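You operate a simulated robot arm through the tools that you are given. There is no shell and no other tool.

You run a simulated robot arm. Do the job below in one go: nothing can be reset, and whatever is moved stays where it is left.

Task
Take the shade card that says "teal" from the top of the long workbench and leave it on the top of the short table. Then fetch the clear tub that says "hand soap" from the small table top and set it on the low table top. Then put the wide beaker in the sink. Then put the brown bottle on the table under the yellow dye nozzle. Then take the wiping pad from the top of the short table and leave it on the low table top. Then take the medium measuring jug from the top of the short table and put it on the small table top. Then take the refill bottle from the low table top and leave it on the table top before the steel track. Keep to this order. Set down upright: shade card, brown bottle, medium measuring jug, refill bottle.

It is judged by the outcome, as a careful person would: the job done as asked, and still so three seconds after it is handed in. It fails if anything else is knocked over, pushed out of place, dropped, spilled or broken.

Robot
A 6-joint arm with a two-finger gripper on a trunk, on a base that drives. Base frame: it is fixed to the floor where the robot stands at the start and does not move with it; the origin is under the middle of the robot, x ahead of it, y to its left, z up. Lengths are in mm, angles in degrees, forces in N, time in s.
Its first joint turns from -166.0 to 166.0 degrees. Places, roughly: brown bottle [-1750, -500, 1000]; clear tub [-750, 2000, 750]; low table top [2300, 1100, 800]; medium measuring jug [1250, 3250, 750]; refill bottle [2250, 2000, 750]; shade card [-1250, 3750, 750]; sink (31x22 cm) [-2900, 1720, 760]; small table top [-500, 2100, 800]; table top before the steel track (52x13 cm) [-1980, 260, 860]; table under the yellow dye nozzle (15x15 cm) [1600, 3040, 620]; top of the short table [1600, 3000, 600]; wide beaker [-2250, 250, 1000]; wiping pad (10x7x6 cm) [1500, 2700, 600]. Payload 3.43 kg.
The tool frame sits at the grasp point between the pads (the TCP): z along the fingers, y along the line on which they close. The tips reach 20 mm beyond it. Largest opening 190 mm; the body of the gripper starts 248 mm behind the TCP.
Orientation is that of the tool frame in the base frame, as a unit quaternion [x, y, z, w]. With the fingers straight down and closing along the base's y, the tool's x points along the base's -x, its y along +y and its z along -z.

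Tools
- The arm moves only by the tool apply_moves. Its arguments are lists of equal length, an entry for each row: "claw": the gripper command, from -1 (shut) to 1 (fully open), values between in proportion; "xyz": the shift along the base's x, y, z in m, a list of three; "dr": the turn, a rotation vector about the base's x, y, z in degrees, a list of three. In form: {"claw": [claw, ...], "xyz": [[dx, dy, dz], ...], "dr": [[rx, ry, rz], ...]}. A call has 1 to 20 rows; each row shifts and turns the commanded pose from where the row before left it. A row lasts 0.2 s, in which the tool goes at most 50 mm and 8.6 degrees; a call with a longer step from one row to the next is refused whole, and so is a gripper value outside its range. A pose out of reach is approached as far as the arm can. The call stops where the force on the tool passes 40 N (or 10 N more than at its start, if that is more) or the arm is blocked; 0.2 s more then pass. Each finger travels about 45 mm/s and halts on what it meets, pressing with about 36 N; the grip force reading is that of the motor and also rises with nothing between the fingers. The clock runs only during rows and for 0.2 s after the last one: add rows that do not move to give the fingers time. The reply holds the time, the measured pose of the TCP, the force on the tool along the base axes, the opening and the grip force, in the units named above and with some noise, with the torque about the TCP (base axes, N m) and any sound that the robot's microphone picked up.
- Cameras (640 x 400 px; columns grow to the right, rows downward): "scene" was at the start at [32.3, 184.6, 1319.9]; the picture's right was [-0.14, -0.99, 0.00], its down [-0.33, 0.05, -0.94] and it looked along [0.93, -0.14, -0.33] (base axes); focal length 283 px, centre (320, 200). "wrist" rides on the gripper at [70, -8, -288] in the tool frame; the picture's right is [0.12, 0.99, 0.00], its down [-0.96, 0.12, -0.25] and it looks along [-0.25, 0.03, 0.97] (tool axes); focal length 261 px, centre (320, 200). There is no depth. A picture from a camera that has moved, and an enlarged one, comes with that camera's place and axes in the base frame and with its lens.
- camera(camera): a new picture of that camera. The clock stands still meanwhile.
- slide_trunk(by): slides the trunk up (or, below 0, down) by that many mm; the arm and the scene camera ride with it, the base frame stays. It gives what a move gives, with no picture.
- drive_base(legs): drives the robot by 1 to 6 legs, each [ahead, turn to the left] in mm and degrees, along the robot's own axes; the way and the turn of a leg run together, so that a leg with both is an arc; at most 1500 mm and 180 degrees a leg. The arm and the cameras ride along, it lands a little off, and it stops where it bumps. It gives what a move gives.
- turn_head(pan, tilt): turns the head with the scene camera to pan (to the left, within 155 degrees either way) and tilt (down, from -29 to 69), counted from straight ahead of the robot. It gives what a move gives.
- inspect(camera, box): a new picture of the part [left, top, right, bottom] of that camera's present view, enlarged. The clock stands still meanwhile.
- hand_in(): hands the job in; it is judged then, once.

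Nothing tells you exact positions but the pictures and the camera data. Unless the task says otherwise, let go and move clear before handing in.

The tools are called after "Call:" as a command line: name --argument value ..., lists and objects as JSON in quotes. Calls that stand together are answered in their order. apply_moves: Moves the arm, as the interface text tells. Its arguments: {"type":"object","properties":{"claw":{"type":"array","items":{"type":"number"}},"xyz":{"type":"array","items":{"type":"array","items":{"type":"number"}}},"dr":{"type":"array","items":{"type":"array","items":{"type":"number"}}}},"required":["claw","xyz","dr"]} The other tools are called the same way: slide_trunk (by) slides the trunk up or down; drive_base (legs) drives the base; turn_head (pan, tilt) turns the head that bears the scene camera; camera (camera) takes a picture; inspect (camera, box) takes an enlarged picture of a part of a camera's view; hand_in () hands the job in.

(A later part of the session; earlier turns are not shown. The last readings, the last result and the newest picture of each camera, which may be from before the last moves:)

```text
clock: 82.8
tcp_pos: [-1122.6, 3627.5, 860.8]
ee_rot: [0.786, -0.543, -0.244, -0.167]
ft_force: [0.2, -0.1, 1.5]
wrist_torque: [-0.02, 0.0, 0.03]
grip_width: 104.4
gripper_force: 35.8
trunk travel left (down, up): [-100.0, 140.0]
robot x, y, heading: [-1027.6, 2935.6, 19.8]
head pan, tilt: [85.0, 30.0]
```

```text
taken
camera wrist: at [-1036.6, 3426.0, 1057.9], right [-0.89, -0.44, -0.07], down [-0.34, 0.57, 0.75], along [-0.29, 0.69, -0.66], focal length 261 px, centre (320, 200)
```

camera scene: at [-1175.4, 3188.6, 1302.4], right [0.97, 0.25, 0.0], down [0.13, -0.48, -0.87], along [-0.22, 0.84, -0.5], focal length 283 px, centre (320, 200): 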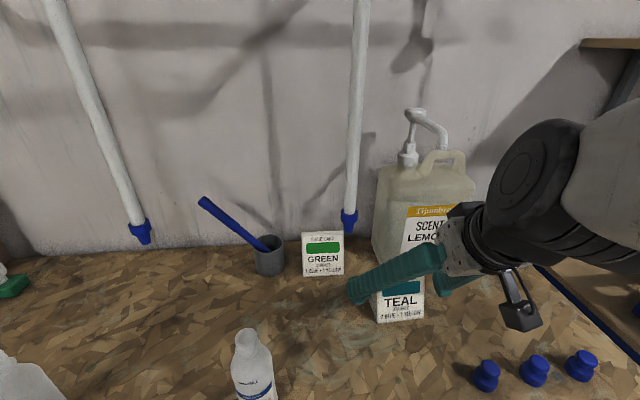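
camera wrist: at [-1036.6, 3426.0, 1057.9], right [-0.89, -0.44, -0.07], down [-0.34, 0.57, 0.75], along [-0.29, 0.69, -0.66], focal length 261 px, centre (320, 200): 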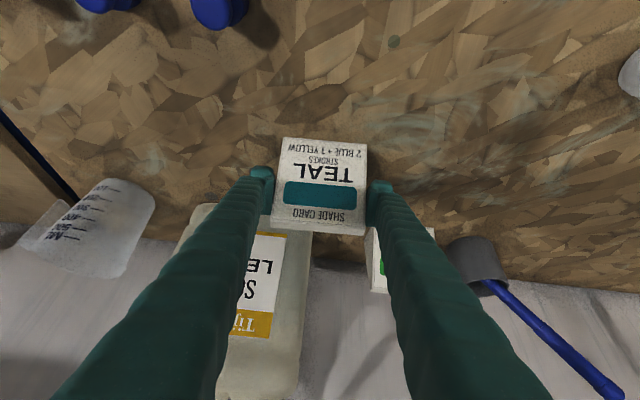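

The grip holds at 104 mm with 36 N. I lift a little, then retreat back along the tool axis.

Call:
apply_moves --claw '[-0.2, -0.2, -0.2, -0.2, -0.2, -0.2, -0.2, -0.2, -0.2, -0.2, -0.2]' --xyz '[[0, 0, 0.01], [0, 0, 0.02], [0.0083, -0.0222, 0.0342], [0.0083, -0.0222, 0.0342], [0.0083, -0.0222, 0.0342], [0.0083, -0.0222, 0.0342], [0.0083, -0.0222, 0.0342], [0.0083, -0.0222, 0.0342], [0.0083, -0.0222, 0.0342], [0.0083, -0.0222, 0.0342], [0, 0, 0]]' --dr '[[0, 0, 0], [0, 0, 0], [0, 0, 0], [0, 0, 0], [0, 0, 0], [0, 0, 0], [0, 0, 0], [0, 0, 0], [0, 0, 0], [0, 0, 0], [0, 0, 0]]'

Call:
camera --camera "scene"

Call:
camera --camera "wrist"

```text
clock: 85.2
tcp_pos: [-1056.6, 3450.4, 1167.0]
ee_rot: [0.787, -0.542, -0.243, -0.168]
ft_force: [-0.7, 0.0, -0.7]
wrist_torque: [-0.01, 0.02, -0.02]
grip_width: 104.5
gripper_force: 35.8
trunk travel left (down, up): [-100.0, 140.0]
robot x, y, heading: [-1024.7, 2938.6, 19.8]
head pan, tilt: [85.0, 30.0]
```

```text
taken
camera scene: at [-1175.3, 3188.3, 1302.5], right [0.97, 0.25, 0.0], down [0.13, -0.48, -0.87], along [-0.22, 0.84, -0.5], focal length 283 px, centre (320, 200)
```

scene: 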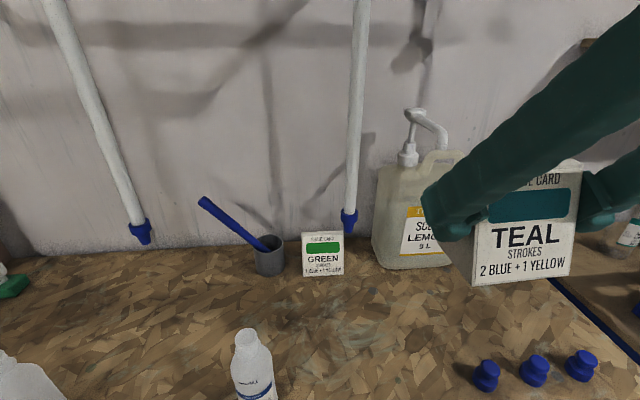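

```text
taken
camera wrist: at [-970.5, 3249.0, 1364.1], right [-0.89, -0.44, -0.07], down [-0.34, 0.57, 0.75], along [-0.29, 0.69, -0.66], focal length 261 px, centre (320, 200)
```

wrist: 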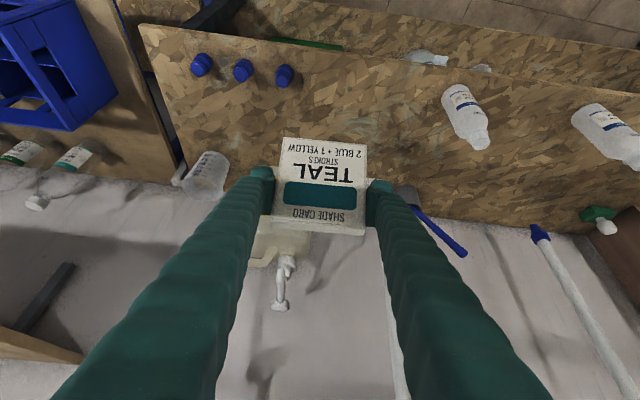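

The card is held upright. I swing the arm back to the front of the robot for travelling.

Call:
apply_moves --claw '[-0.2, -0.2, -0.2, -0.2, -0.2, -0.2, -0.2, -0.2, -0.2, -0.2, -0.2, -0.2, -0.2, -0.2, -0.2, -0.2]' --xyz '[[0.0317, -0.0262, 0.002], [0.0317, -0.0262, 0.002], [0.0317, -0.0262, 0.002], [0.0317, -0.0262, 0.002], [0.0317, -0.0262, 0.002], [0.0317, -0.0262, 0.002], [0.0317, -0.0262, 0.002], [0.0317, -0.0262, 0.002], [0.0317, -0.0262, 0.002], [0.0317, -0.0262, 0.002], [0.0317, -0.0262, 0.002], [0.0317, -0.0262, 0.002], [0.0317, -0.0262, 0.002], [0.0317, -0.0262, 0.002], [0, 0, 0], [0, 0, 0]]' --dr '[[0, 0, -6.4], [0, 0, -6.4], [0, 0, -6.4], [0, 0, -6.4], [0, 0, -6.4], [0, 0, -6.4], [0, 0, -6.4], [0, 0, -6.4], [0, 0, -6.4], [0, 0, -6.4], [0, 0, -6.4], [0, 0, -6.4], [0, 0, -6.4], [0, 0, -6.4], [0, 0, 0], [0, 0, 0]]'

Call:
turn_head --pan 0 --tilt 25

Call:
camera --camera "scene"

Call:
turn_head --pan -45 --tilt 30

Call:
camera --camera "scene"

```text
clock: 88.6
tcp_pos: [-611.6, 3082.1, 1191.8]
ee_rot: [-0.175, 0.939, 0.054, 0.291]
ft_force: [0.1, -0.3, -0.6]
wrist_torque: [-0.01, 0.0, 0.02]
grip_width: 104.5
gripper_force: 35.7
trunk travel left (down, up): [-100.0, 140.0]
robot x, y, heading: [-1029.1, 2937.1, 19.6]
head pan, tilt: [85.0, 30.0]
```

```text
clock: 90.2
tcp_pos: [-611.9, 3081.9, 1193.2]
ee_rot: [-0.177, 0.939, 0.056, 0.289]
ft_force: [0.2, -0.2, -0.2]
wrist_torque: [-0.01, -0.01, -0.01]
grip_width: 104.3
gripper_force: 36.3
trunk travel left (down, up): [-100.0, 140.0]
robot x, y, heading: [-1033.6, 2938.4, 19.8]
head pan, tilt: [0.0, 25.0]
```

```text
taken
camera scene: at [-1065.7, 3132.0, 1310.4], right [0.34, -0.94, 0.0], down [-0.4, -0.14, -0.91], along [0.85, 0.31, -0.42], focal length 283 px, centre (320, 200)
```

scene: 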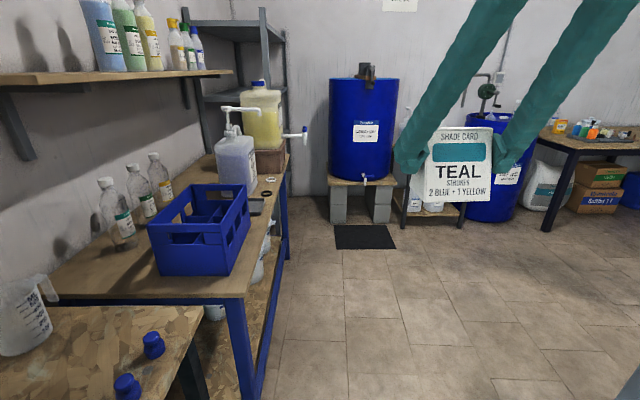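

```text
clock: 91.3
tcp_pos: [-610.8, 3083.3, 1192.0]
ee_rot: [-0.176, 0.939, 0.055, 0.29]
ft_force: [-0.4, -0.7, 0.6]
wrist_torque: [0.0, -0.04, 0.0]
grip_width: 104.3
gripper_force: 36.1
trunk travel left (down, up): [-100.0, 140.0]
robot x, y, heading: [-1026.4, 2935.2, 19.8]
head pan, tilt: [-45.0, 30.0]
```

```text
taken
camera scene: at [-1070.7, 3062.3, 1302.5], right [-0.43, -0.9, 0.0], down [-0.45, 0.21, -0.87], along [0.78, -0.37, -0.5], focal length 283 px, centre (320, 200)
```

scene: 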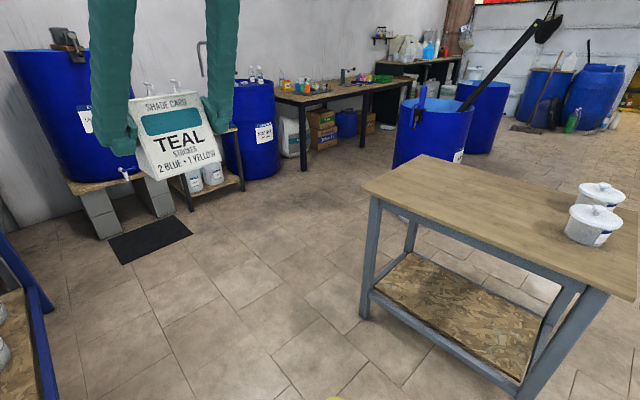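

The short table is visible at about room distance 2.4 m beyond, with legs near (1267,3187) and (1458,2697). I drive along the lane past the small table and turn toward it.

Call:
drive_base --legs '[[1050, 0], [0, -52]]'

Call:
turn_head --pan 30 --tilt 25

Call:
camera --camera "scene"

```text
clock: 99.1
tcp_pos: [297.4, 3032.1, 1192.1]
ee_rot: [0.265, 0.918, -0.081, 0.284]
ft_force: [0.2, -0.1, -0.1]
wrist_torque: [-0.01, -0.05, 0.0]
grip_width: 104.2
gripper_force: 36.4
trunk travel left (down, up): [-100.0, 140.0]
robot x, y, heading: [-72.2, 3277.9, -33.4]
head pan, tilt: [-45.0, 30.0]
```

```text
clock: 100.5
tcp_pos: [296.2, 3032.6, 1192.0]
ee_rot: [0.264, 0.918, -0.081, 0.285]
ft_force: [0.6, 0.0, 0.0]
wrist_torque: [-0.01, 0.03, -0.01]
grip_width: 104.5
gripper_force: 36.6
trunk travel left (down, up): [-100.0, 140.0]
robot x, y, heading: [-73.9, 3279.3, -33.5]
head pan, tilt: [30.0, 25.0]
```

```text
taken
camera scene: at [80.2, 3470.8, 1310.4], right [-0.06, -1.0, 0.0], down [-0.42, 0.03, -0.91], along [0.9, -0.06, -0.42], focal length 283 px, centre (320, 200)
```

scene: 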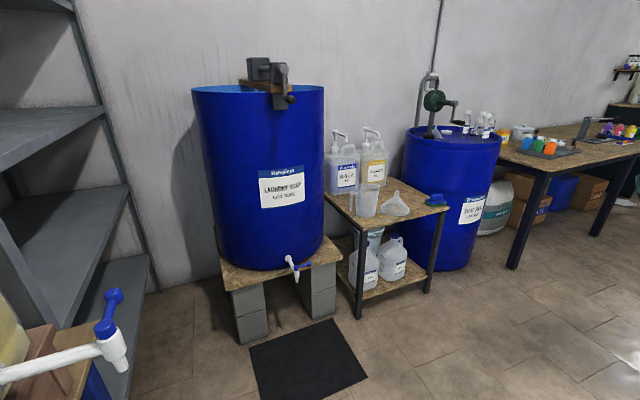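

I now see the short table clearly: blue and yellow dye jugs at the back, a measuring jug, a funnel, and a blue pad at the right front. I drive closer and face it.

Call:
drive_base --legs '[[900, 0], [0, 53]]'

Call:
turn_head --pan 0 --tilt 35

Call:
camera --camera "scene"

```text
clock: 107.8
tcp_pos: [1104.5, 2925.3, 1192.8]
ee_rot: [-0.174, 0.939, 0.055, 0.291]
ft_force: [0.2, 0.2, 0.9]
wrist_torque: [-0.04, 0.02, 0.01]
grip_width: 104.3
gripper_force: 36.0
trunk travel left (down, up): [-100.0, 140.0]
robot x, y, heading: [685.9, 2778.3, 19.4]
head pan, tilt: [30.0, 25.0]
```

```text
clock: 108.7
tcp_pos: [1103.8, 2926.0, 1191.8]
ee_rot: [-0.173, 0.939, 0.055, 0.291]
ft_force: [-0.4, 0.3, 0.3]
wrist_torque: [0.02, -0.02, 0.01]
grip_width: 104.3
gripper_force: 36.0
trunk travel left (down, up): [-100.0, 140.0]
robot x, y, heading: [686.5, 2774.8, 19.6]
head pan, tilt: [0.0, 35.0]
```

```text
taken
camera scene: at [646.7, 2975.7, 1294.7], right [0.33, -0.94, 0.0], down [-0.54, -0.19, -0.82], along [0.77, 0.27, -0.57], focal length 283 px, centre (320, 200)
```

scene: 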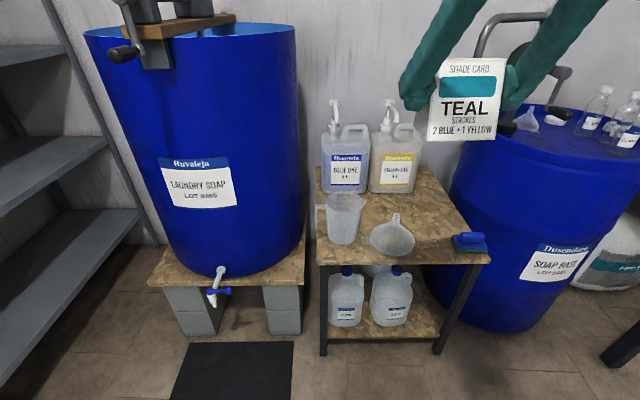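

The robot faces the table from about 0.67 m. There is free room on the right side of the top, between the pad and the yellow jug, for the card (near (1660, 2843)); I drive 260 mm closer.

Call:
drive_base --legs '[[260, 0]]'

Call:
turn_head --pan -5 --tilt 40

Call:
camera --camera "scene"

Call:
camera --camera "wrist"

```text
clock: 110.6
tcp_pos: [1352.2, 3011.0, 1191.4]
ee_rot: [-0.173, 0.94, 0.054, 0.29]
ft_force: [-0.2, -0.1, 0.8]
wrist_torque: [0.04, -0.01, 0.04]
grip_width: 104.3
gripper_force: 35.9
trunk travel left (down, up): [-100.0, 140.0]
robot x, y, heading: [934.9, 2866.6, 19.5]
head pan, tilt: [0.0, 35.0]
```

```text
clock: 111.3
tcp_pos: [1351.6, 3012.1, 1192.3]
ee_rot: [-0.172, 0.94, 0.054, 0.29]
ft_force: [0.3, 0.0, -0.8]
wrist_torque: [0.0, 0.01, 0.0]
grip_width: 104.2
gripper_force: 35.8
trunk travel left (down, up): [-100.0, 140.0]
robot x, y, heading: [936.8, 2863.9, 19.2]
head pan, tilt: [-5.0, 40.0]
```

```text
taken
camera scene: at [893.7, 3054.5, 1287.2], right [0.25, -0.97, 0.0], down [-0.62, -0.16, -0.77], along [0.74, 0.19, -0.64], focal length 283 px, centre (320, 200)
```

scene: 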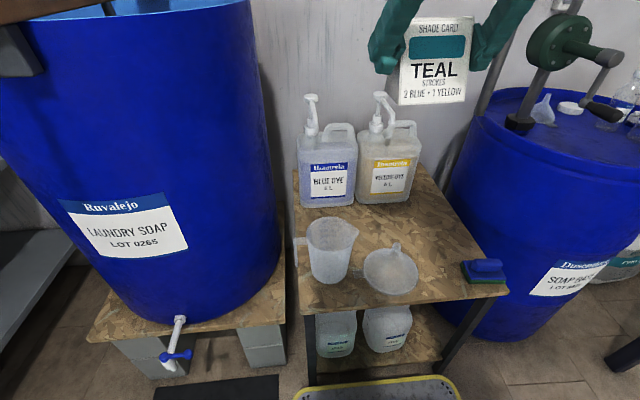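

```text
taken
camera wrist: at [1148.5, 2926.3, 1389.5], right [-0.44, 0.89, -0.07], down [0.57, 0.34, 0.75], along [0.69, 0.29, -0.66], focal length 261 px, centre (320, 200)
```

wrist: 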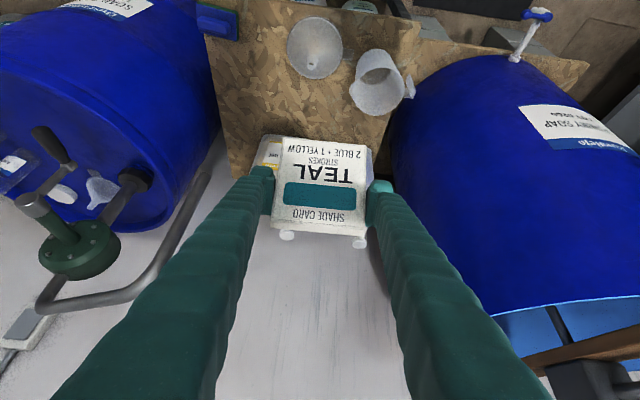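

I take the table top at z about 620. I carry the card over to the free right side and go down to about 90 mm above the final height, then check.

Call:
apply_moves --claw '[-0.2, -0.2, -0.2, -0.2, -0.2, -0.2, -0.2, -0.2, -0.2, -0.2, -0.2, -0.2, -0.2, -0.2, -0.2, -0.2, -0.2, -0.2, -0.2]' --xyz '[[0.0386, -0.0211, 0], [0.0386, -0.0211, 0], [0.0386, -0.0211, 0], [0.0386, -0.0211, 0], [0.0386, -0.0211, 0], [0.0386, -0.0211, 0], [0.0386, -0.0211, 0], [0.0386, -0.0211, 0], [0, 0, -0.043], [0, 0, -0.043], [0, 0, -0.043], [0, 0, -0.043], [0, 0, -0.043], [0, 0, -0.043], [0, 0, -0.043], [0, 0, -0.043], [0, 0, -0.043], [0, 0, -0.043], [0, 0, 0]]' --dr '[[0, 0, 0], [0, 0, 0], [0, 0, 0], [0, 0, 0], [0, 0, 0], [0, 0, 0], [0, 0, 0], [0, 0, 0], [0, 0, 0], [0, 0, 0], [0, 0, 0], [0, 0, 0], [0, 0, 0], [0, 0, 0], [0, 0, 0], [0, 0, 0], [0, 0, 0], [0, 0, 0], [0, 0, 0]]'

Call:
camera --camera "scene"

Call:
camera --camera "wrist"

```text
clock: 112.5
tcp_pos: [1531.9, 2912.7, 1193.7]
ee_rot: [-0.175, 0.94, 0.056, 0.287]
ft_force: [-23.3, 2.7, 9.8]
wrist_torque: [-0.58, -0.46, -1.16]
grip_width: 104.3
gripper_force: 35.8
trunk travel left (down, up): [-100.0, 140.0]
robot x, y, heading: [938.1, 2867.4, 19.4]
head pan, tilt: [-5.0, 40.0]
stopped in row 6: the force on the tool passed its limit at 92 N (the readings are from after the stop); the commanded pose is now the measured one
```

```text
taken
camera scene: at [892.1, 3054.5, 1287.2], right [0.25, -0.97, 0.0], down [-0.62, -0.16, -0.77], along [0.74, 0.19, -0.64], focal length 283 px, centre (320, 200)
```

scene: 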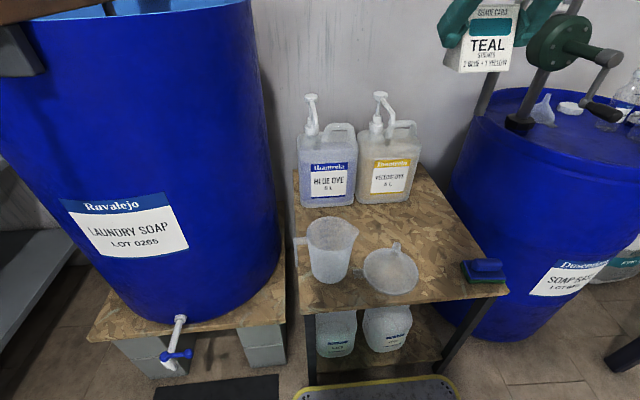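

```text
taken
camera wrist: at [1330.6, 2825.1, 1391.8], right [-0.45, 0.89, -0.06], down [0.57, 0.34, 0.74], along [0.68, 0.3, -0.67], focal length 261 px, centre (320, 200)
```

wrist: 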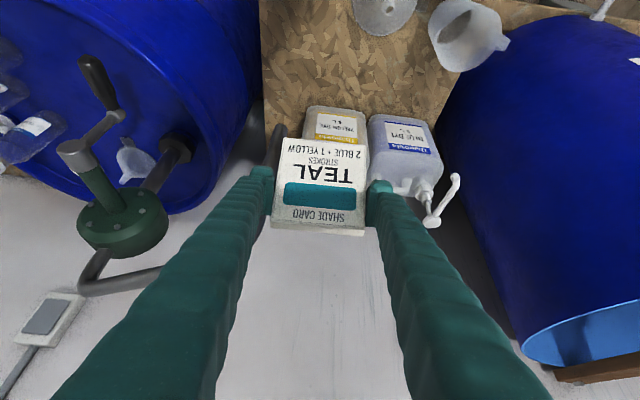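

The card or right finger touched the grey crank-stand pipe near the soap barrel. I back off 100 mm and look at that pipe more closely before choosing another path.

Call:
apply_moves --claw '[-0.2, -0.2, -0.2, -0.2]' --xyz '[[-0.0386, 0.0211, 0], [-0.0386, 0.0211, 0], [-0.0386, 0.0211, 0], [0, 0, 0]]' --dr '[[0, 0, 0], [0, 0, 0], [0, 0, 0], [0, 0, 0]]'

Call:
turn_head --pan -20 --tilt 15

Call:
camera --camera "scene"

Call:
camera --camera "wrist"

```text
clock: 113.5
tcp_pos: [1417.3, 2975.4, 1193.1]
ee_rot: [-0.174, 0.941, 0.057, 0.286]
ft_force: [0.1, 0.0, -0.2]
wrist_torque: [-0.03, 0.0, 0.01]
grip_width: 104.6
gripper_force: 36.5
trunk travel left (down, up): [-100.0, 140.0]
robot x, y, heading: [933.4, 2863.5, 19.4]
head pan, tilt: [-5.0, 40.0]
```

```text
clock: 114.4
tcp_pos: [1415.9, 2976.3, 1193.5]
ee_rot: [-0.174, 0.941, 0.056, 0.285]
ft_force: [0.8, -0.2, -0.5]
wrist_torque: [0.01, -0.01, 0.0]
grip_width: 104.4
gripper_force: 36.0
trunk travel left (down, up): [-100.0, 140.0]
robot x, y, heading: [932.3, 2867.1, 19.3]
head pan, tilt: [-20.0, 15.0]
```

```text
taken
camera scene: at [904.6, 3032.3, 1326.6], right [-0.01, -1.0, 0.0], down [-0.26, 0.0, -0.97], along [0.97, -0.01, -0.26], focal length 283 px, centre (320, 200)
```

scene: 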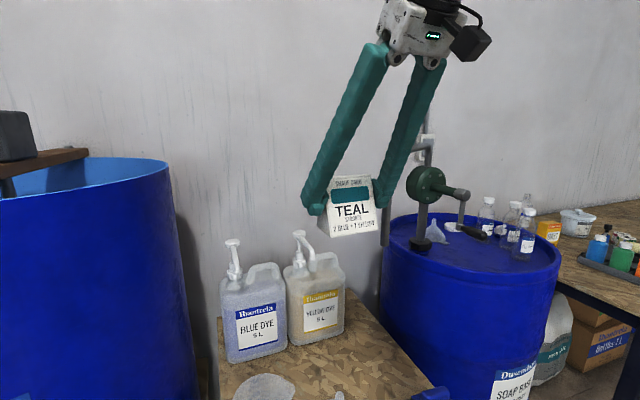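

```text
taken
camera wrist: at [1215.5, 2888.9, 1392.2], right [-0.45, 0.89, -0.06], down [0.58, 0.34, 0.74], along [0.68, 0.3, -0.67], focal length 261 px, centre (320, 200)
```

wrist: 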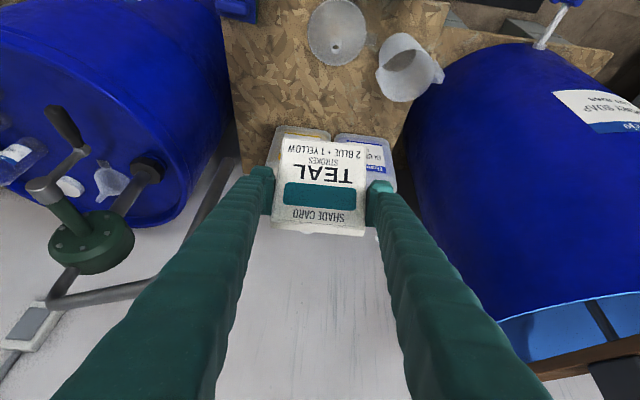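

A vertical grey pipe stands beside the soap barrel near the table's right edge. I zoom in to place it exactly.

Call:
inspect --camera "scene" --box '[330, 100, 490, 200]'

Call:
inspect --camera "scene" --box '[330, 200, 490, 300]'

Call:
inspect --camera "wrist" --box '[40, 100, 280, 320]'

```text
4.00 times, centred on (410, 150) of scene
camera zoom: at [904.6, 3032.3, 1326.6], right [-0.01, -1.0, 0.0], down [-0.26, 0.0, -0.97], along [0.97, -0.01, -0.26], focal length 1132 px, centre (-40, 400)
```

zoom: 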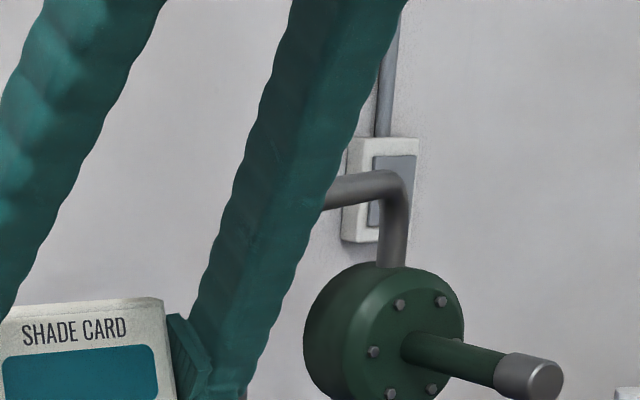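

```text
4.00 times, centred on (410, 250) of scene
camera zoom: at [904.6, 3032.3, 1326.6], right [-0.01, -1.0, 0.0], down [-0.26, 0.0, -0.97], along [0.97, -0.01, -0.26], focal length 1132 px, centre (-40, 0)
```

zoom: 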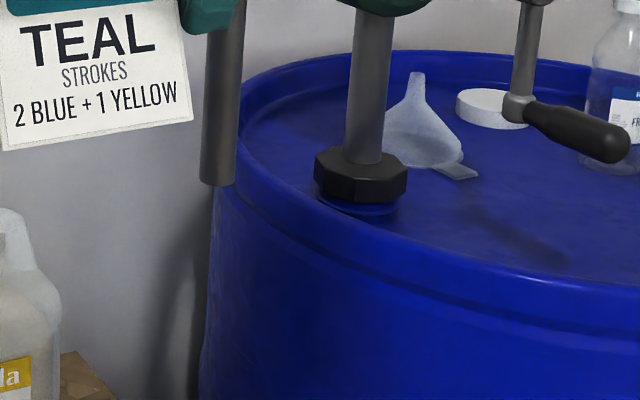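

```text
1.82 times, centred on (160, 210) of wrist
camera zoom: at [1215.5, 2888.9, 1392.2], right [-0.45, 0.89, -0.06], down [0.58, 0.34, 0.74], along [0.68, 0.3, -0.67], focal length 474 px, centre (611, 182)
```

zoom: 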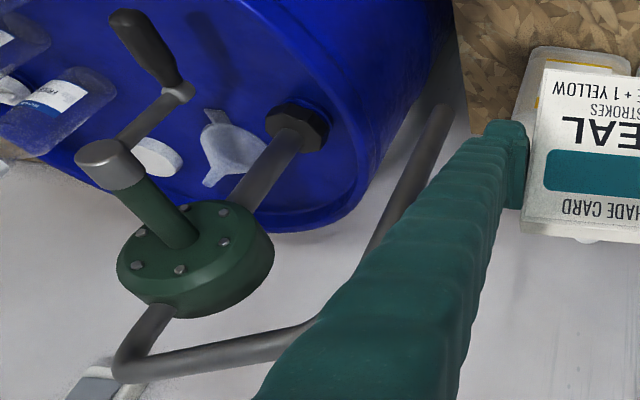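

It is the outlet of the soap barrel's hand pump, with its spout end hanging at about (1600, 2856, 1010). I'll go down in front of it first, then slide in under it along the tool axis.

Call:
apply_moves --claw '[-0.2, -0.2, -0.2, -0.2, -0.2, -0.2, -0.2, -0.2, -0.2, -0.2, -0.2, -0.2, -0.2, -0.2, -0.2, -0.2]' --xyz '[[0.00875, -0.02425, -0.0309], [0.00875, -0.02425, -0.0309], [0.00875, -0.02425, -0.0309], [0.00875, -0.02425, -0.0309], [0.00875, -0.02425, -0.0309], [0.00875, -0.02425, -0.0309], [0.00875, -0.02425, -0.0309], [0.00875, -0.02425, -0.0309], [0.02175, 0.0076, -0.0341], [0.02175, 0.0076, -0.0341], [0.02175, 0.0076, -0.0341], [0.02175, 0.0076, -0.0341], [0.02175, 0.0076, -0.0341], [0.02175, 0.0076, -0.0341], [0.02175, 0.0076, -0.0341], [0, 0, 0]]' --dr '[[0, 0, 0], [0, 0, 0], [0, 0, 0], [0, 0, 0], [0, 0, 0], [0, 0, 0], [0, 0, 0], [0, 0, 0], [0, 0, 0], [0, 0, 0], [0, 0, 0], [0, 0, 0], [0, 0, 0], [0, 0, 0], [0, 0, 0], [0, 0, 0]]'

Call:
turn_head --pan -5 --tilt 40

Call:
camera --camera "scene"

Call:
camera --camera "wrist"

```text
clock: 115.4
tcp_pos: [1437.3, 2973.4, 1081.1]
ee_rot: [-0.264, 0.917, 0.08, 0.289]
ft_force: [-0.5, 1.3, -0.3]
wrist_torque: [-0.02, 0.02, -0.02]
grip_width: 104.2
gripper_force: 35.7
trunk travel left (down, up): [-100.0, 140.0]
robot x, y, heading: [935.3, 2862.9, 19.2]
head pan, tilt: [-20.0, 15.0]
stopped in row 5: the arm was blocked; the commanded pose is now the measured one
```

```text
clock: 116.3
tcp_pos: [1439.8, 2971.0, 1079.9]
ee_rot: [-0.262, 0.918, 0.079, 0.287]
ft_force: [-1.2, 0.4, 0.0]
wrist_torque: [0.0, 0.01, 0.01]
grip_width: 104.5
gripper_force: 36.1
trunk travel left (down, up): [-100.0, 140.0]
robot x, y, heading: [935.3, 2863.4, 19.3]
head pan, tilt: [-5.0, 40.0]
```

```text
taken
camera scene: at [895.8, 3041.7, 1287.2], right [0.1, -1.0, 0.0], down [-0.64, -0.06, -0.77], along [0.76, 0.07, -0.64], focal length 283 px, centre (320, 200)
```

scene: 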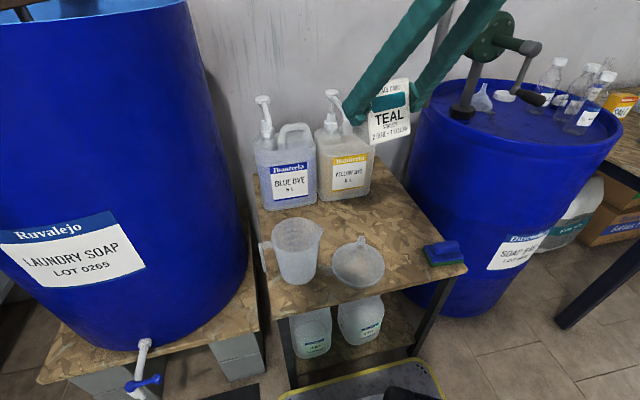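

```text
taken
camera wrist: at [1254.4, 2848.3, 1275.7], right [-0.61, 0.79, -0.07], down [0.49, 0.44, 0.75], along [0.63, 0.42, -0.66], focal length 261 px, centre (320, 200)
```

wrist: 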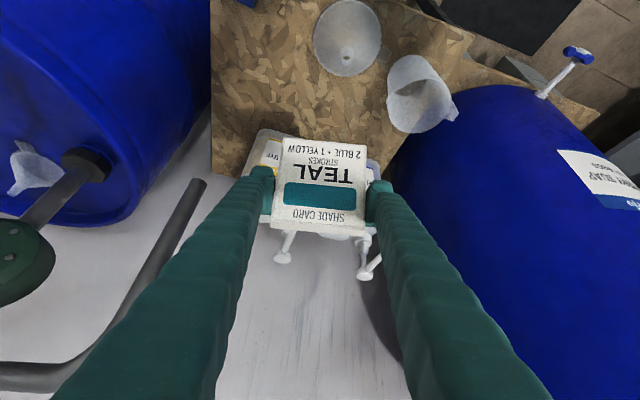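

The arm was reported blocked without force at the tool, so some arm link must have met something (perhaps my own head or mast). I look at the arm itself.

Call:
turn_head --pan -60 --tilt 0

Call:
camera --camera "scene"

Call:
turn_head --pan -60 --tilt 60

Call:
camera --camera "scene"

```text
clock: 117.5
tcp_pos: [1436.5, 2971.9, 1082.7]
ee_rot: [-0.262, 0.917, 0.078, 0.291]
ft_force: [-0.4, 0.5, -0.5]
wrist_torque: [0.01, 0.01, -0.01]
grip_width: 104.2
gripper_force: 36.2
trunk travel left (down, up): [-100.0, 140.0]
robot x, y, heading: [932.0, 2866.9, 19.5]
head pan, tilt: [-60.0, 0.0]
```

```text
taken
camera scene: at [901.1, 3035.7, 1350.8], right [0.03, -1.0, 0.0], down [0.0, 0.0, -1.0], along [1.0, 0.03, 0.0], focal length 283 px, centre (320, 200)
```

scene: 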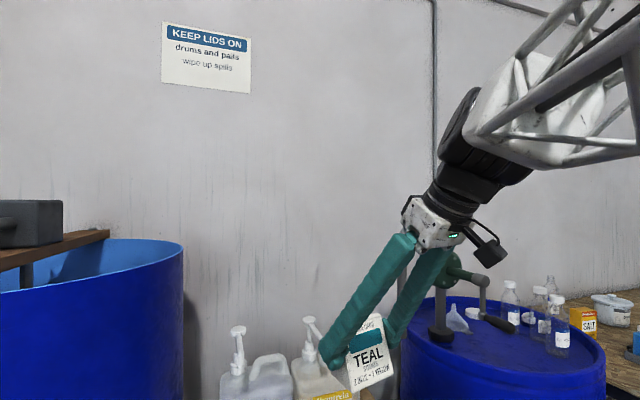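

```text
clock: 118.8
tcp_pos: [1436.4, 2971.2, 1081.8]
ee_rot: [-0.263, 0.917, 0.079, 0.289]
ft_force: [-0.1, 0.3, -0.2]
wrist_torque: [0.01, -0.01, 0.01]
grip_width: 104.3
gripper_force: 35.8
trunk travel left (down, up): [-100.0, 140.0]
robot x, y, heading: [934.8, 2870.1, 19.1]
head pan, tilt: [-60.0, 60.0]
```

```text
taken
camera scene: at [877.8, 3035.5, 1260.4], right [0.03, -1.0, 0.0], down [-0.87, -0.03, -0.5], along [0.5, 0.02, -0.87], focal length 283 px, centre (320, 200)
```

scene: 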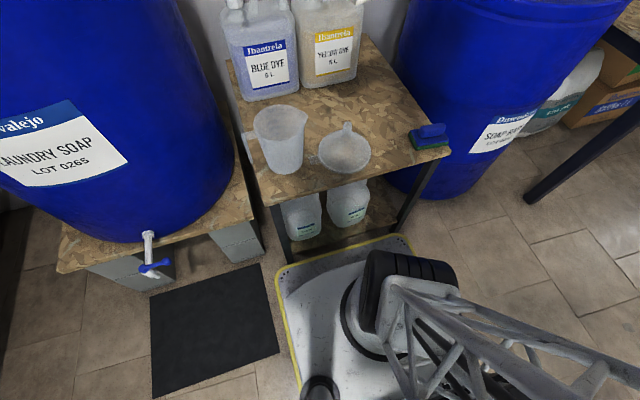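

The lattice upper arm has come against the camera head because the tool was folded too close in. I'll reverse the last motion to free it, then back the base up so the arm works further out.

Call:
apply_moves --claw '[-0.2, -0.2, -0.2, -0.2, -0.2, -0.2]' --xyz '[[0.0, 0.005, 0.03], [0.0, 0.005, 0.03], [0.0, 0.0, 0.03], [0.0, 0.0, 0.03], [0, 0, 0], [0, 0, 0]]' --dr '[[0, 0, 0], [0, 0, -3], [0, 0, -4], [0, 0, -4], [0, 0, 0], [0, 0, 0]]'

Call:
turn_head --pan 0 --tilt 30

Call:
camera --camera "scene"

```text
clock: 120.2
tcp_pos: [1439.1, 2974.7, 1199.8]
ee_rot: [-0.169, 0.939, 0.05, 0.297]
ft_force: [-0.3, 0.7, -0.1]
wrist_torque: [0.0, 0.04, 0.01]
grip_width: 104.3
gripper_force: 36.3
trunk travel left (down, up): [-100.0, 140.0]
robot x, y, heading: [934.5, 2864.3, 19.5]
head pan, tilt: [-60.0, 60.0]
```

```text
clock: 121.5
tcp_pos: [1439.2, 2973.7, 1199.8]
ee_rot: [-0.17, 0.939, 0.051, 0.295]
ft_force: [-0.1, -0.2, -1.3]
wrist_torque: [-0.01, 0.02, -0.01]
grip_width: 104.4
gripper_force: 35.6
trunk travel left (down, up): [-100.0, 140.0]
robot x, y, heading: [934.3, 2871.3, 19.4]
head pan, tilt: [0.0, 30.0]
```

```text
taken
camera scene: at [896.5, 3063.3, 1302.4], right [0.33, -0.94, 0.0], down [-0.47, -0.17, -0.87], along [0.82, 0.29, -0.5], focal length 283 px, centre (320, 200)
```

scene: 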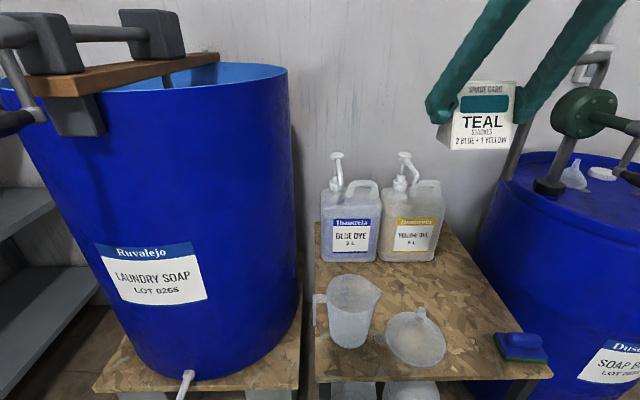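

The head is free again and the card is still upright. I back the base up 230 mm so the arm can work at a longer reach.

Call:
drive_base --legs '[[-230, 0]]'

```text
clock: 123.3
tcp_pos: [1221.8, 2897.9, 1201.4]
ee_rot: [-0.168, 0.939, 0.05, 0.296]
ft_force: [0.4, -0.1, -1.5]
wrist_torque: [0.0, 0.02, 0.01]
grip_width: 104.5
gripper_force: 36.1
trunk travel left (down, up): [-100.0, 140.0]
robot x, y, heading: [718.5, 2789.8, 19.5]
head pan, tilt: [0.0, 30.0]
```

Next I move forward and down to a waypoint in front of the spout.

Call:
apply_moves --claw '[-0.2, -0.2, -0.2, -0.2, -0.2, -0.2, -0.2, -0.2, -0.2, -0.2]' --xyz '[[0.0293, -0.0129, -0.0282], [0.0293, -0.0129, -0.0282], [0.0293, -0.0129, -0.0282], [0.0293, -0.0129, -0.0282], [0.0293, -0.0129, -0.0282], [0.0293, -0.0129, -0.0282], [0.0293, -0.0129, -0.0282], [0.0293, -0.0129, -0.0282], [0.0293, -0.0129, -0.0282], [0, 0, 0]]' --dr '[[0, 0, 0], [0, 0, 0], [0, 0, 0], [0, 0, 0], [0, 0, 0], [0, 0, 0], [0, 0, 0], [0, 0, 0], [0, 0, 0], [0, 0, 0]]'

Call:
camera --camera "scene"

Call:
camera --camera "wrist"

```text
clock: 125.5
tcp_pos: [1484.6, 2780.3, 946.3]
ee_rot: [-0.169, 0.939, 0.051, 0.297]
ft_force: [-0.6, 0.0, 0.1]
wrist_torque: [0.0, -0.01, 0.01]
grip_width: 104.4
gripper_force: 35.8
trunk travel left (down, up): [-100.0, 140.0]
robot x, y, heading: [715.5, 2789.7, 19.3]
head pan, tilt: [0.0, 30.0]
```

```text
taken
camera scene: at [679.1, 2986.9, 1302.5], right [0.33, -0.94, 0.0], down [-0.47, -0.17, -0.87], along [0.82, 0.29, -0.5], focal length 283 px, centre (320, 200)
```

scene: 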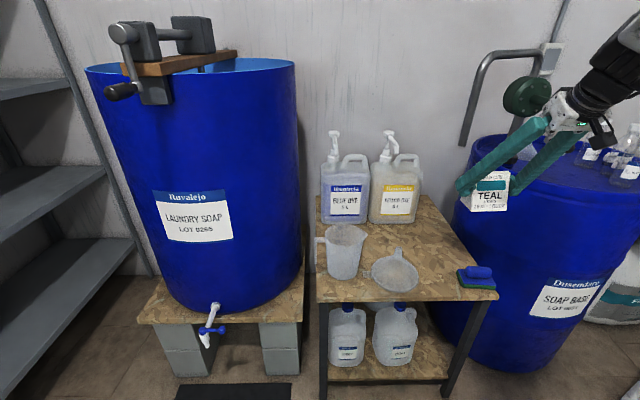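

```text
taken
camera wrist: at [1278.4, 2697.4, 1141.9], right [-0.44, 0.9, -0.07], down [0.57, 0.34, 0.75], along [0.7, 0.29, -0.65], focal length 261 px, centre (320, 200)
```

wrist: 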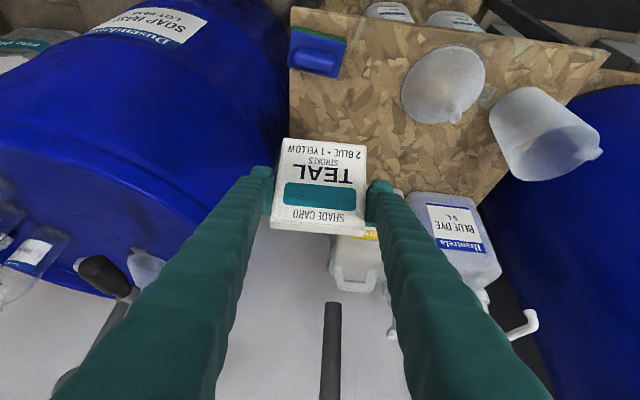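

Now the spout, the pad and the free area are all visible. I slide in along the tool axis to just above the table surface, shifted slightly left for edge margin.

Call:
apply_moves --claw '[-0.2, -0.2, -0.2, -0.2, -0.2, -0.2, -0.2, -0.2, -0.2]' --xyz '[[0.021, 0.01025, -0.0308], [0.021, 0.01025, -0.0308], [0.021, 0.01025, -0.0308], [0.021, 0.01025, -0.0308], [0.021, 0.01025, -0.0308], [0.021, 0.01025, -0.0308], [0.021, 0.01025, -0.0308], [0.021, 0.01025, -0.0308], [0, 0, 0]]' --dr '[[0, 0, 0], [0, 0, 0], [0, 0, 0], [0, 0, 0], [0, 0, 0], [0, 0, 0], [0, 0, 0], [0, 0, 0], [0, 0, 0]]'

Call:
camera --camera "scene"

Call:
camera --camera "wrist"

```text
clock: 127.5
tcp_pos: [1650.7, 2866.1, 700.8]
ee_rot: [-0.169, 0.939, 0.05, 0.296]
ft_force: [-0.8, -0.2, -0.4]
wrist_torque: [-0.03, 0.01, 0.02]
grip_width: 104.3
gripper_force: 36.4
trunk travel left (down, up): [-100.0, 140.0]
robot x, y, heading: [716.3, 2788.5, 19.2]
head pan, tilt: [0.0, 30.0]
```

```text
taken
camera scene: at [679.2, 2986.9, 1302.5], right [0.33, -0.94, 0.0], down [-0.47, -0.17, -0.87], along [0.82, 0.29, -0.5], focal length 283 px, centre (320, 200)
```

scene: 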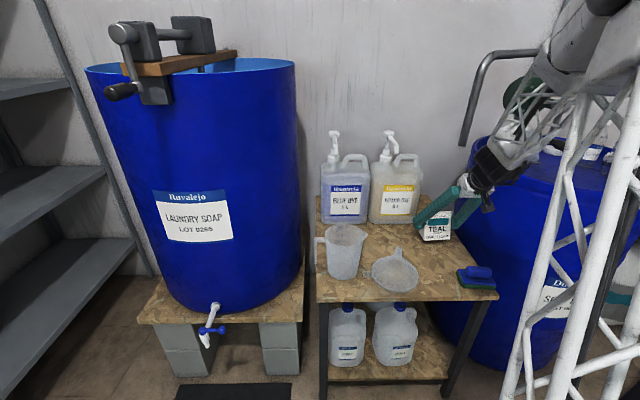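

```text
taken
camera wrist: at [1445.1, 2782.5, 896.2], right [-0.44, 0.9, -0.07], down [0.57, 0.34, 0.75], along [0.7, 0.29, -0.65], focal length 261 px, centre (320, 200)
```

wrist: 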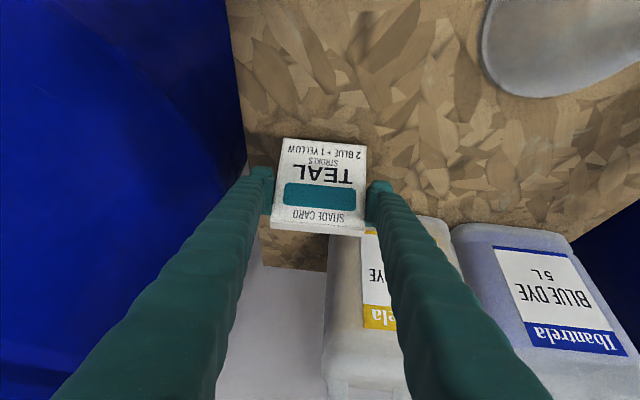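

The card is positioned with margins to the table edge, the jug and the pad. I lower it gently.

Call:
apply_moves --claw '[-0.2, -0.2, -0.2, -0.2, -0.2, -0.2]' --xyz '[[0, 0, -0.005], [0, 0, -0.005], [0, 0, -0.005], [0, 0, -0.003], [0, 0, -0.002], [0, 0, 0]]' --dr '[[0, 0, 0], [0, 0, 0], [0, 0, 0], [0, 0, 0], [0, 0, 0], [0, 0, 0]]'

Call:
inspect --camera "scene" --box '[380, 180, 508, 260]'

```text
clock: 128.9
tcp_pos: [1652.9, 2862.1, 681.5]
ee_rot: [-0.169, 0.939, 0.05, 0.296]
ft_force: [0.2, 0.2, 2.7]
wrist_torque: [0.13, 0.13, -0.01]
grip_width: 104.5
gripper_force: 36.2
trunk travel left (down, up): [-100.0, 140.0]
robot x, y, heading: [712.2, 2792.9, 19.4]
head pan, tilt: [0.0, 30.0]
```

```text
5.00 times, centred on (444, 220) of scene
camera zoom: at [679.1, 2986.9, 1302.5], right [0.33, -0.94, 0.0], down [-0.47, -0.17, -0.87], along [0.82, 0.29, -0.5], focal length 1414 px, centre (-300, 100)
```

zoom: 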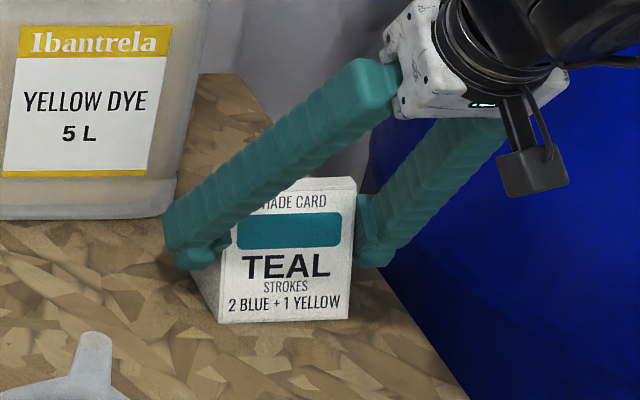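

The force rises slightly: first contact. I lower a few more millimetres in tiny steps.

Call:
apply_moves --claw '[-0.2, -0.2, -0.2]' --xyz '[[0, 0, -0.001], [0, 0, -0.001], [0, 0, 0]]' --dr '[[0, 0, 0], [0, 0, 0], [0, 0, 0]]'

```text
clock: 129.7
tcp_pos: [1652.7, 2861.8, 679.9]
ee_rot: [-0.169, 0.939, 0.05, 0.297]
ft_force: [4.3, -0.1, 23.6]
wrist_torque: [0.81, 0.63, -0.16]
grip_width: 104.2
gripper_force: 35.6
trunk travel left (down, up): [-100.0, 140.0]
robot x, y, heading: [711.2, 2786.9, 19.3]
head pan, tilt: [0.0, 30.0]
```

The card is on the table. I open the fingers and back off along the tool axis.

Call:
apply_moves --claw '[-0.2, 0.2, 0.35, 0.35, 0.35, 0.35, 0.35]' --xyz '[[0, 0, 0.001], [0, 0, 0], [0, 0, 0], [0, 0, 0], [0, 0, 0], [0, 0, 0], [0, 0, 0]]' --dr '[[0, 0, 0], [0, 0, 0], [0, 0, 0], [0, 0, 0], [0, 0, 0], [0, 0, 0], [0, 0, 0]]'

Call:
camera --camera "wrist"

```text
clock: 131.3
tcp_pos: [1651.5, 2861.6, 678.4]
ee_rot: [-0.168, 0.939, 0.05, 0.295]
ft_force: [0.3, 0.6, -0.3]
wrist_torque: [0.01, 0.02, 0.01]
grip_width: 128.3
gripper_force: 0.0
trunk travel left (down, up): [-100.0, 140.0]
robot x, y, heading: [716.8, 2792.0, 19.1]
head pan, tilt: [0.0, 30.0]
```

```text
taken
camera wrist: at [1446.6, 2778.8, 874.9], right [-0.44, 0.9, -0.07], down [0.57, 0.34, 0.75], along [0.7, 0.29, -0.65], focal length 261 px, centre (320, 200)
```

wrist: 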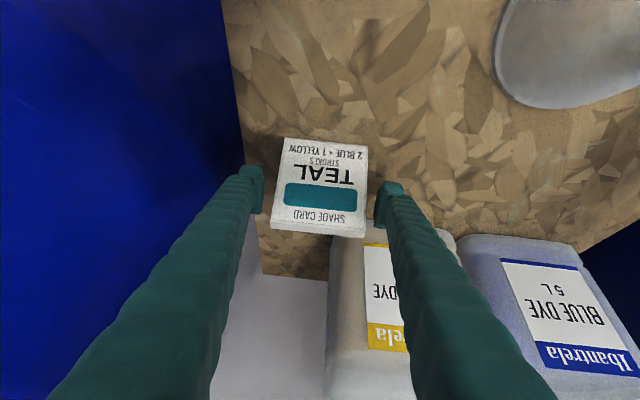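

Released. I retreat up along the tool axis, then return to the travel pose with the tool pointing straight down again.

Call:
apply_moves --claw '[0.35, 0.35, 0.35, 0.35, 0.35, 0.35, 0.35, 0.35, 0.35, 0.35]' --xyz '[[-0.0203, -0.0071, 0.0315], [-0.0203, -0.0071, 0.0315], [-0.0203, -0.0071, 0.0315], [-0.0203, -0.0071, 0.0315], [-0.0203, -0.0071, 0.0315], [-0.0203, -0.0071, 0.0315], [-0.0203, -0.0071, 0.0315], [-0.0203, -0.0071, 0.0315], [-0.0203, -0.0071, 0.0315], [0, 0, 0]]' --dr '[[0, 0, 0], [0, 0, 0], [0, 0, 0], [0, 0, 0], [0, 0, 0], [0, 0, 0], [0, 0, 0], [0, 0, 0], [0, 0, 0], [0, 0, 0]]'

Call:
apply_moves --claw '[0.35, 0.35, 0.35, 0.35, 0.35, 0.35, 0.35, 0.35, 0.35, 0.35, 0.35]' --xyz '[[-0.0338, 0.0137, 0.0233], [-0.0338, 0.0137, 0.0233], [-0.0338, 0.0137, 0.0233], [-0.0338, 0.0137, 0.0233], [-0.0338, 0.0137, 0.0233], [-0.0338, 0.0137, 0.0233], [-0.0338, 0.0137, 0.0233], [-0.0338, 0.0137, 0.0233], [-0.0338, 0.0137, 0.0233], [-0.0338, 0.0137, 0.0233], [0, 0, 0]]' --dr '[[-1.13, 3.2, 0], [-1.13, 3.2, 0], [-1.13, 3.2, 0], [-1.13, 3.2, 0], [-1.13, 3.2, 0], [-1.13, 3.2, 0], [-1.13, 3.2, 0], [-1.13, 3.2, 0], [-1.13, 3.2, 0], [-1.13, 3.2, 0], [0, 0, 0]]'

Call:
camera --camera "scene"

```text
clock: 133.5
tcp_pos: [1471.5, 2801.3, 960.0]
ee_rot: [-0.168, 0.939, 0.05, 0.296]
ft_force: [-0.4, 0.3, -0.2]
wrist_torque: [-0.03, -0.02, 0.01]
grip_width: 128.4
gripper_force: 0.1
trunk travel left (down, up): [-100.0, 140.0]
robot x, y, heading: [719.8, 2794.5, 19.1]
head pan, tilt: [0.0, 30.0]
```

```text
clock: 135.9
tcp_pos: [1135.9, 2938.7, 1195.7]
ee_rot: [-0.177, 0.984, 0.003, 0.007]
ft_force: [-0.3, 0.1, 0.4]
wrist_torque: [0.01, 0.02, -0.02]
grip_width: 128.0
gripper_force: 0.0
trunk travel left (down, up): [-100.0, 140.0]
robot x, y, heading: [714.5, 2786.1, 19.3]
head pan, tilt: [0.0, 30.0]
```

```text
taken
camera scene: at [679.1, 2987.0, 1302.5], right [0.33, -0.94, 0.0], down [-0.47, -0.17, -0.87], along [0.82, 0.29, -0.5], focal length 283 px, centre (320, 200)
```

scene: 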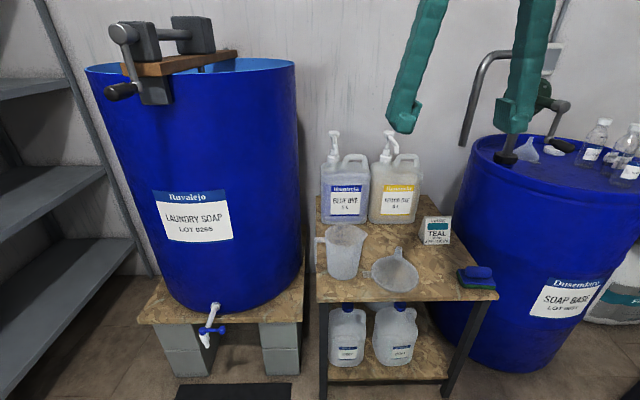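

The card stands upright on the short table. Next is the hand-soap tub on the small table; I drive back along the north lane toward the west side of that table.

Call:
drive_base --legs '[[0, 138], [850, 0]]'

```text
clock: 146.4
tcp_pos: [-493.7, 3266.8, 1194.6]
ee_rot: [0.984, -0.176, -0.008, 0.0]
ft_force: [0.6, -0.1, -0.4]
wrist_torque: [0.03, 0.02, 0.01]
grip_width: 128.1
gripper_force: 0.0
trunk travel left (down, up): [-100.0, 140.0]
robot x, y, heading: [-76.8, 3104.0, 158.8]
head pan, tilt: [0.0, 30.0]
```

On track. Now I turn west along the lane.

Call:
drive_base --legs '[[0, 40], [1500, 0]]'

Call:
turn_head --pan 60 --tilt 25

Call:
camera --camera "scene"

```text
clock: 155.7
tcp_pos: [-1903.0, 2480.5, 1195.4]
ee_rot: [0.985, 0.174, -0.007, 0.003]
ft_force: [-0.4, -0.4, 0.0]
wrist_torque: [0.0, 0.04, 0.03]
grip_width: 128.4
gripper_force: 0.0
trunk travel left (down, up): [-100.0, 140.0]
robot x, y, heading: [-1478.9, 2623.2, -161.3]
head pan, tilt: [0.0, 30.0]
```

```text
clock: 157.0
tcp_pos: [-1902.5, 2481.0, 1195.5]
ee_rot: [0.985, 0.173, -0.008, 0.003]
ft_force: [0.4, 0.6, -0.4]
wrist_torque: [-0.03, 0.03, 0.01]
grip_width: 128.2
gripper_force: 0.1
trunk travel left (down, up): [-100.0, 140.0]
robot x, y, heading: [-1482.3, 2626.4, -161.2]
head pan, tilt: [60.0, 25.0]
```

```text
taken
camera scene: at [-1378.4, 2366.6, 1310.4], right [-0.98, 0.19, 0.0], down [0.08, 0.41, -0.91], along [-0.17, -0.89, -0.42], focal length 283 px, centre (320, 200)
```

scene: 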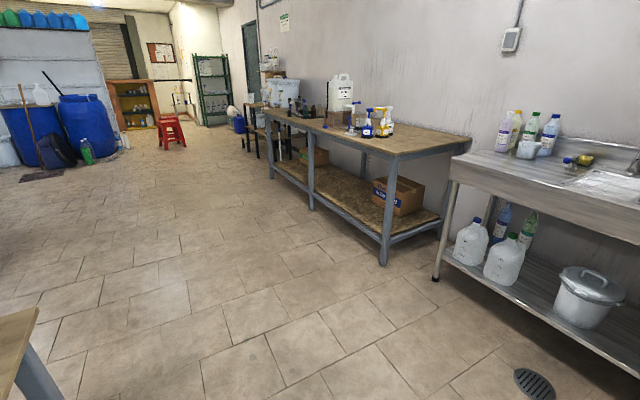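

I turn south and creep forward beside the small table so its west end is on my left.

Call:
drive_base --legs '[[0, 91], [650, 0]]'

Call:
turn_head --pan 70 --tilt 30

Call:
camera --camera "scene"

```text
clock: 164.6
tcp_pos: [-1108.6, 1600.4, 1195.0]
ee_rot: [0.562, 0.827, -0.002, 0.008]
ft_force: [-0.2, -0.3, 0.2]
wrist_torque: [0.0, 0.01, 0.0]
grip_width: 128.2
gripper_force: 0.1
trunk travel left (down, up): [-100.0, 140.0]
robot x, y, heading: [-1266.8, 2019.0, -69.4]
head pan, tilt: [60.0, 25.0]
```

```text
clock: 165.4
tcp_pos: [-1109.1, 1599.9, 1195.8]
ee_rot: [0.562, 0.827, -0.003, 0.008]
ft_force: [0.1, 0.2, 0.2]
wrist_torque: [-0.01, -0.02, 0.0]
grip_width: 128.1
gripper_force: 0.0
trunk travel left (down, up): [-100.0, 140.0]
robot x, y, heading: [-1263.4, 2014.9, -69.4]
head pan, tilt: [70.0, 30.0]
```

```text
taken
camera scene: at [-1010.0, 2143.3, 1302.5], right [0.01, -1.0, 0.0], down [-0.5, -0.01, -0.87], along [0.87, 0.01, -0.5], focal length 283 px, centre (320, 200)
```

scene: 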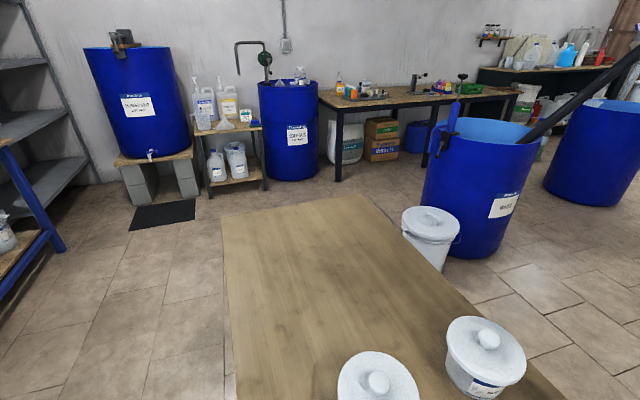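

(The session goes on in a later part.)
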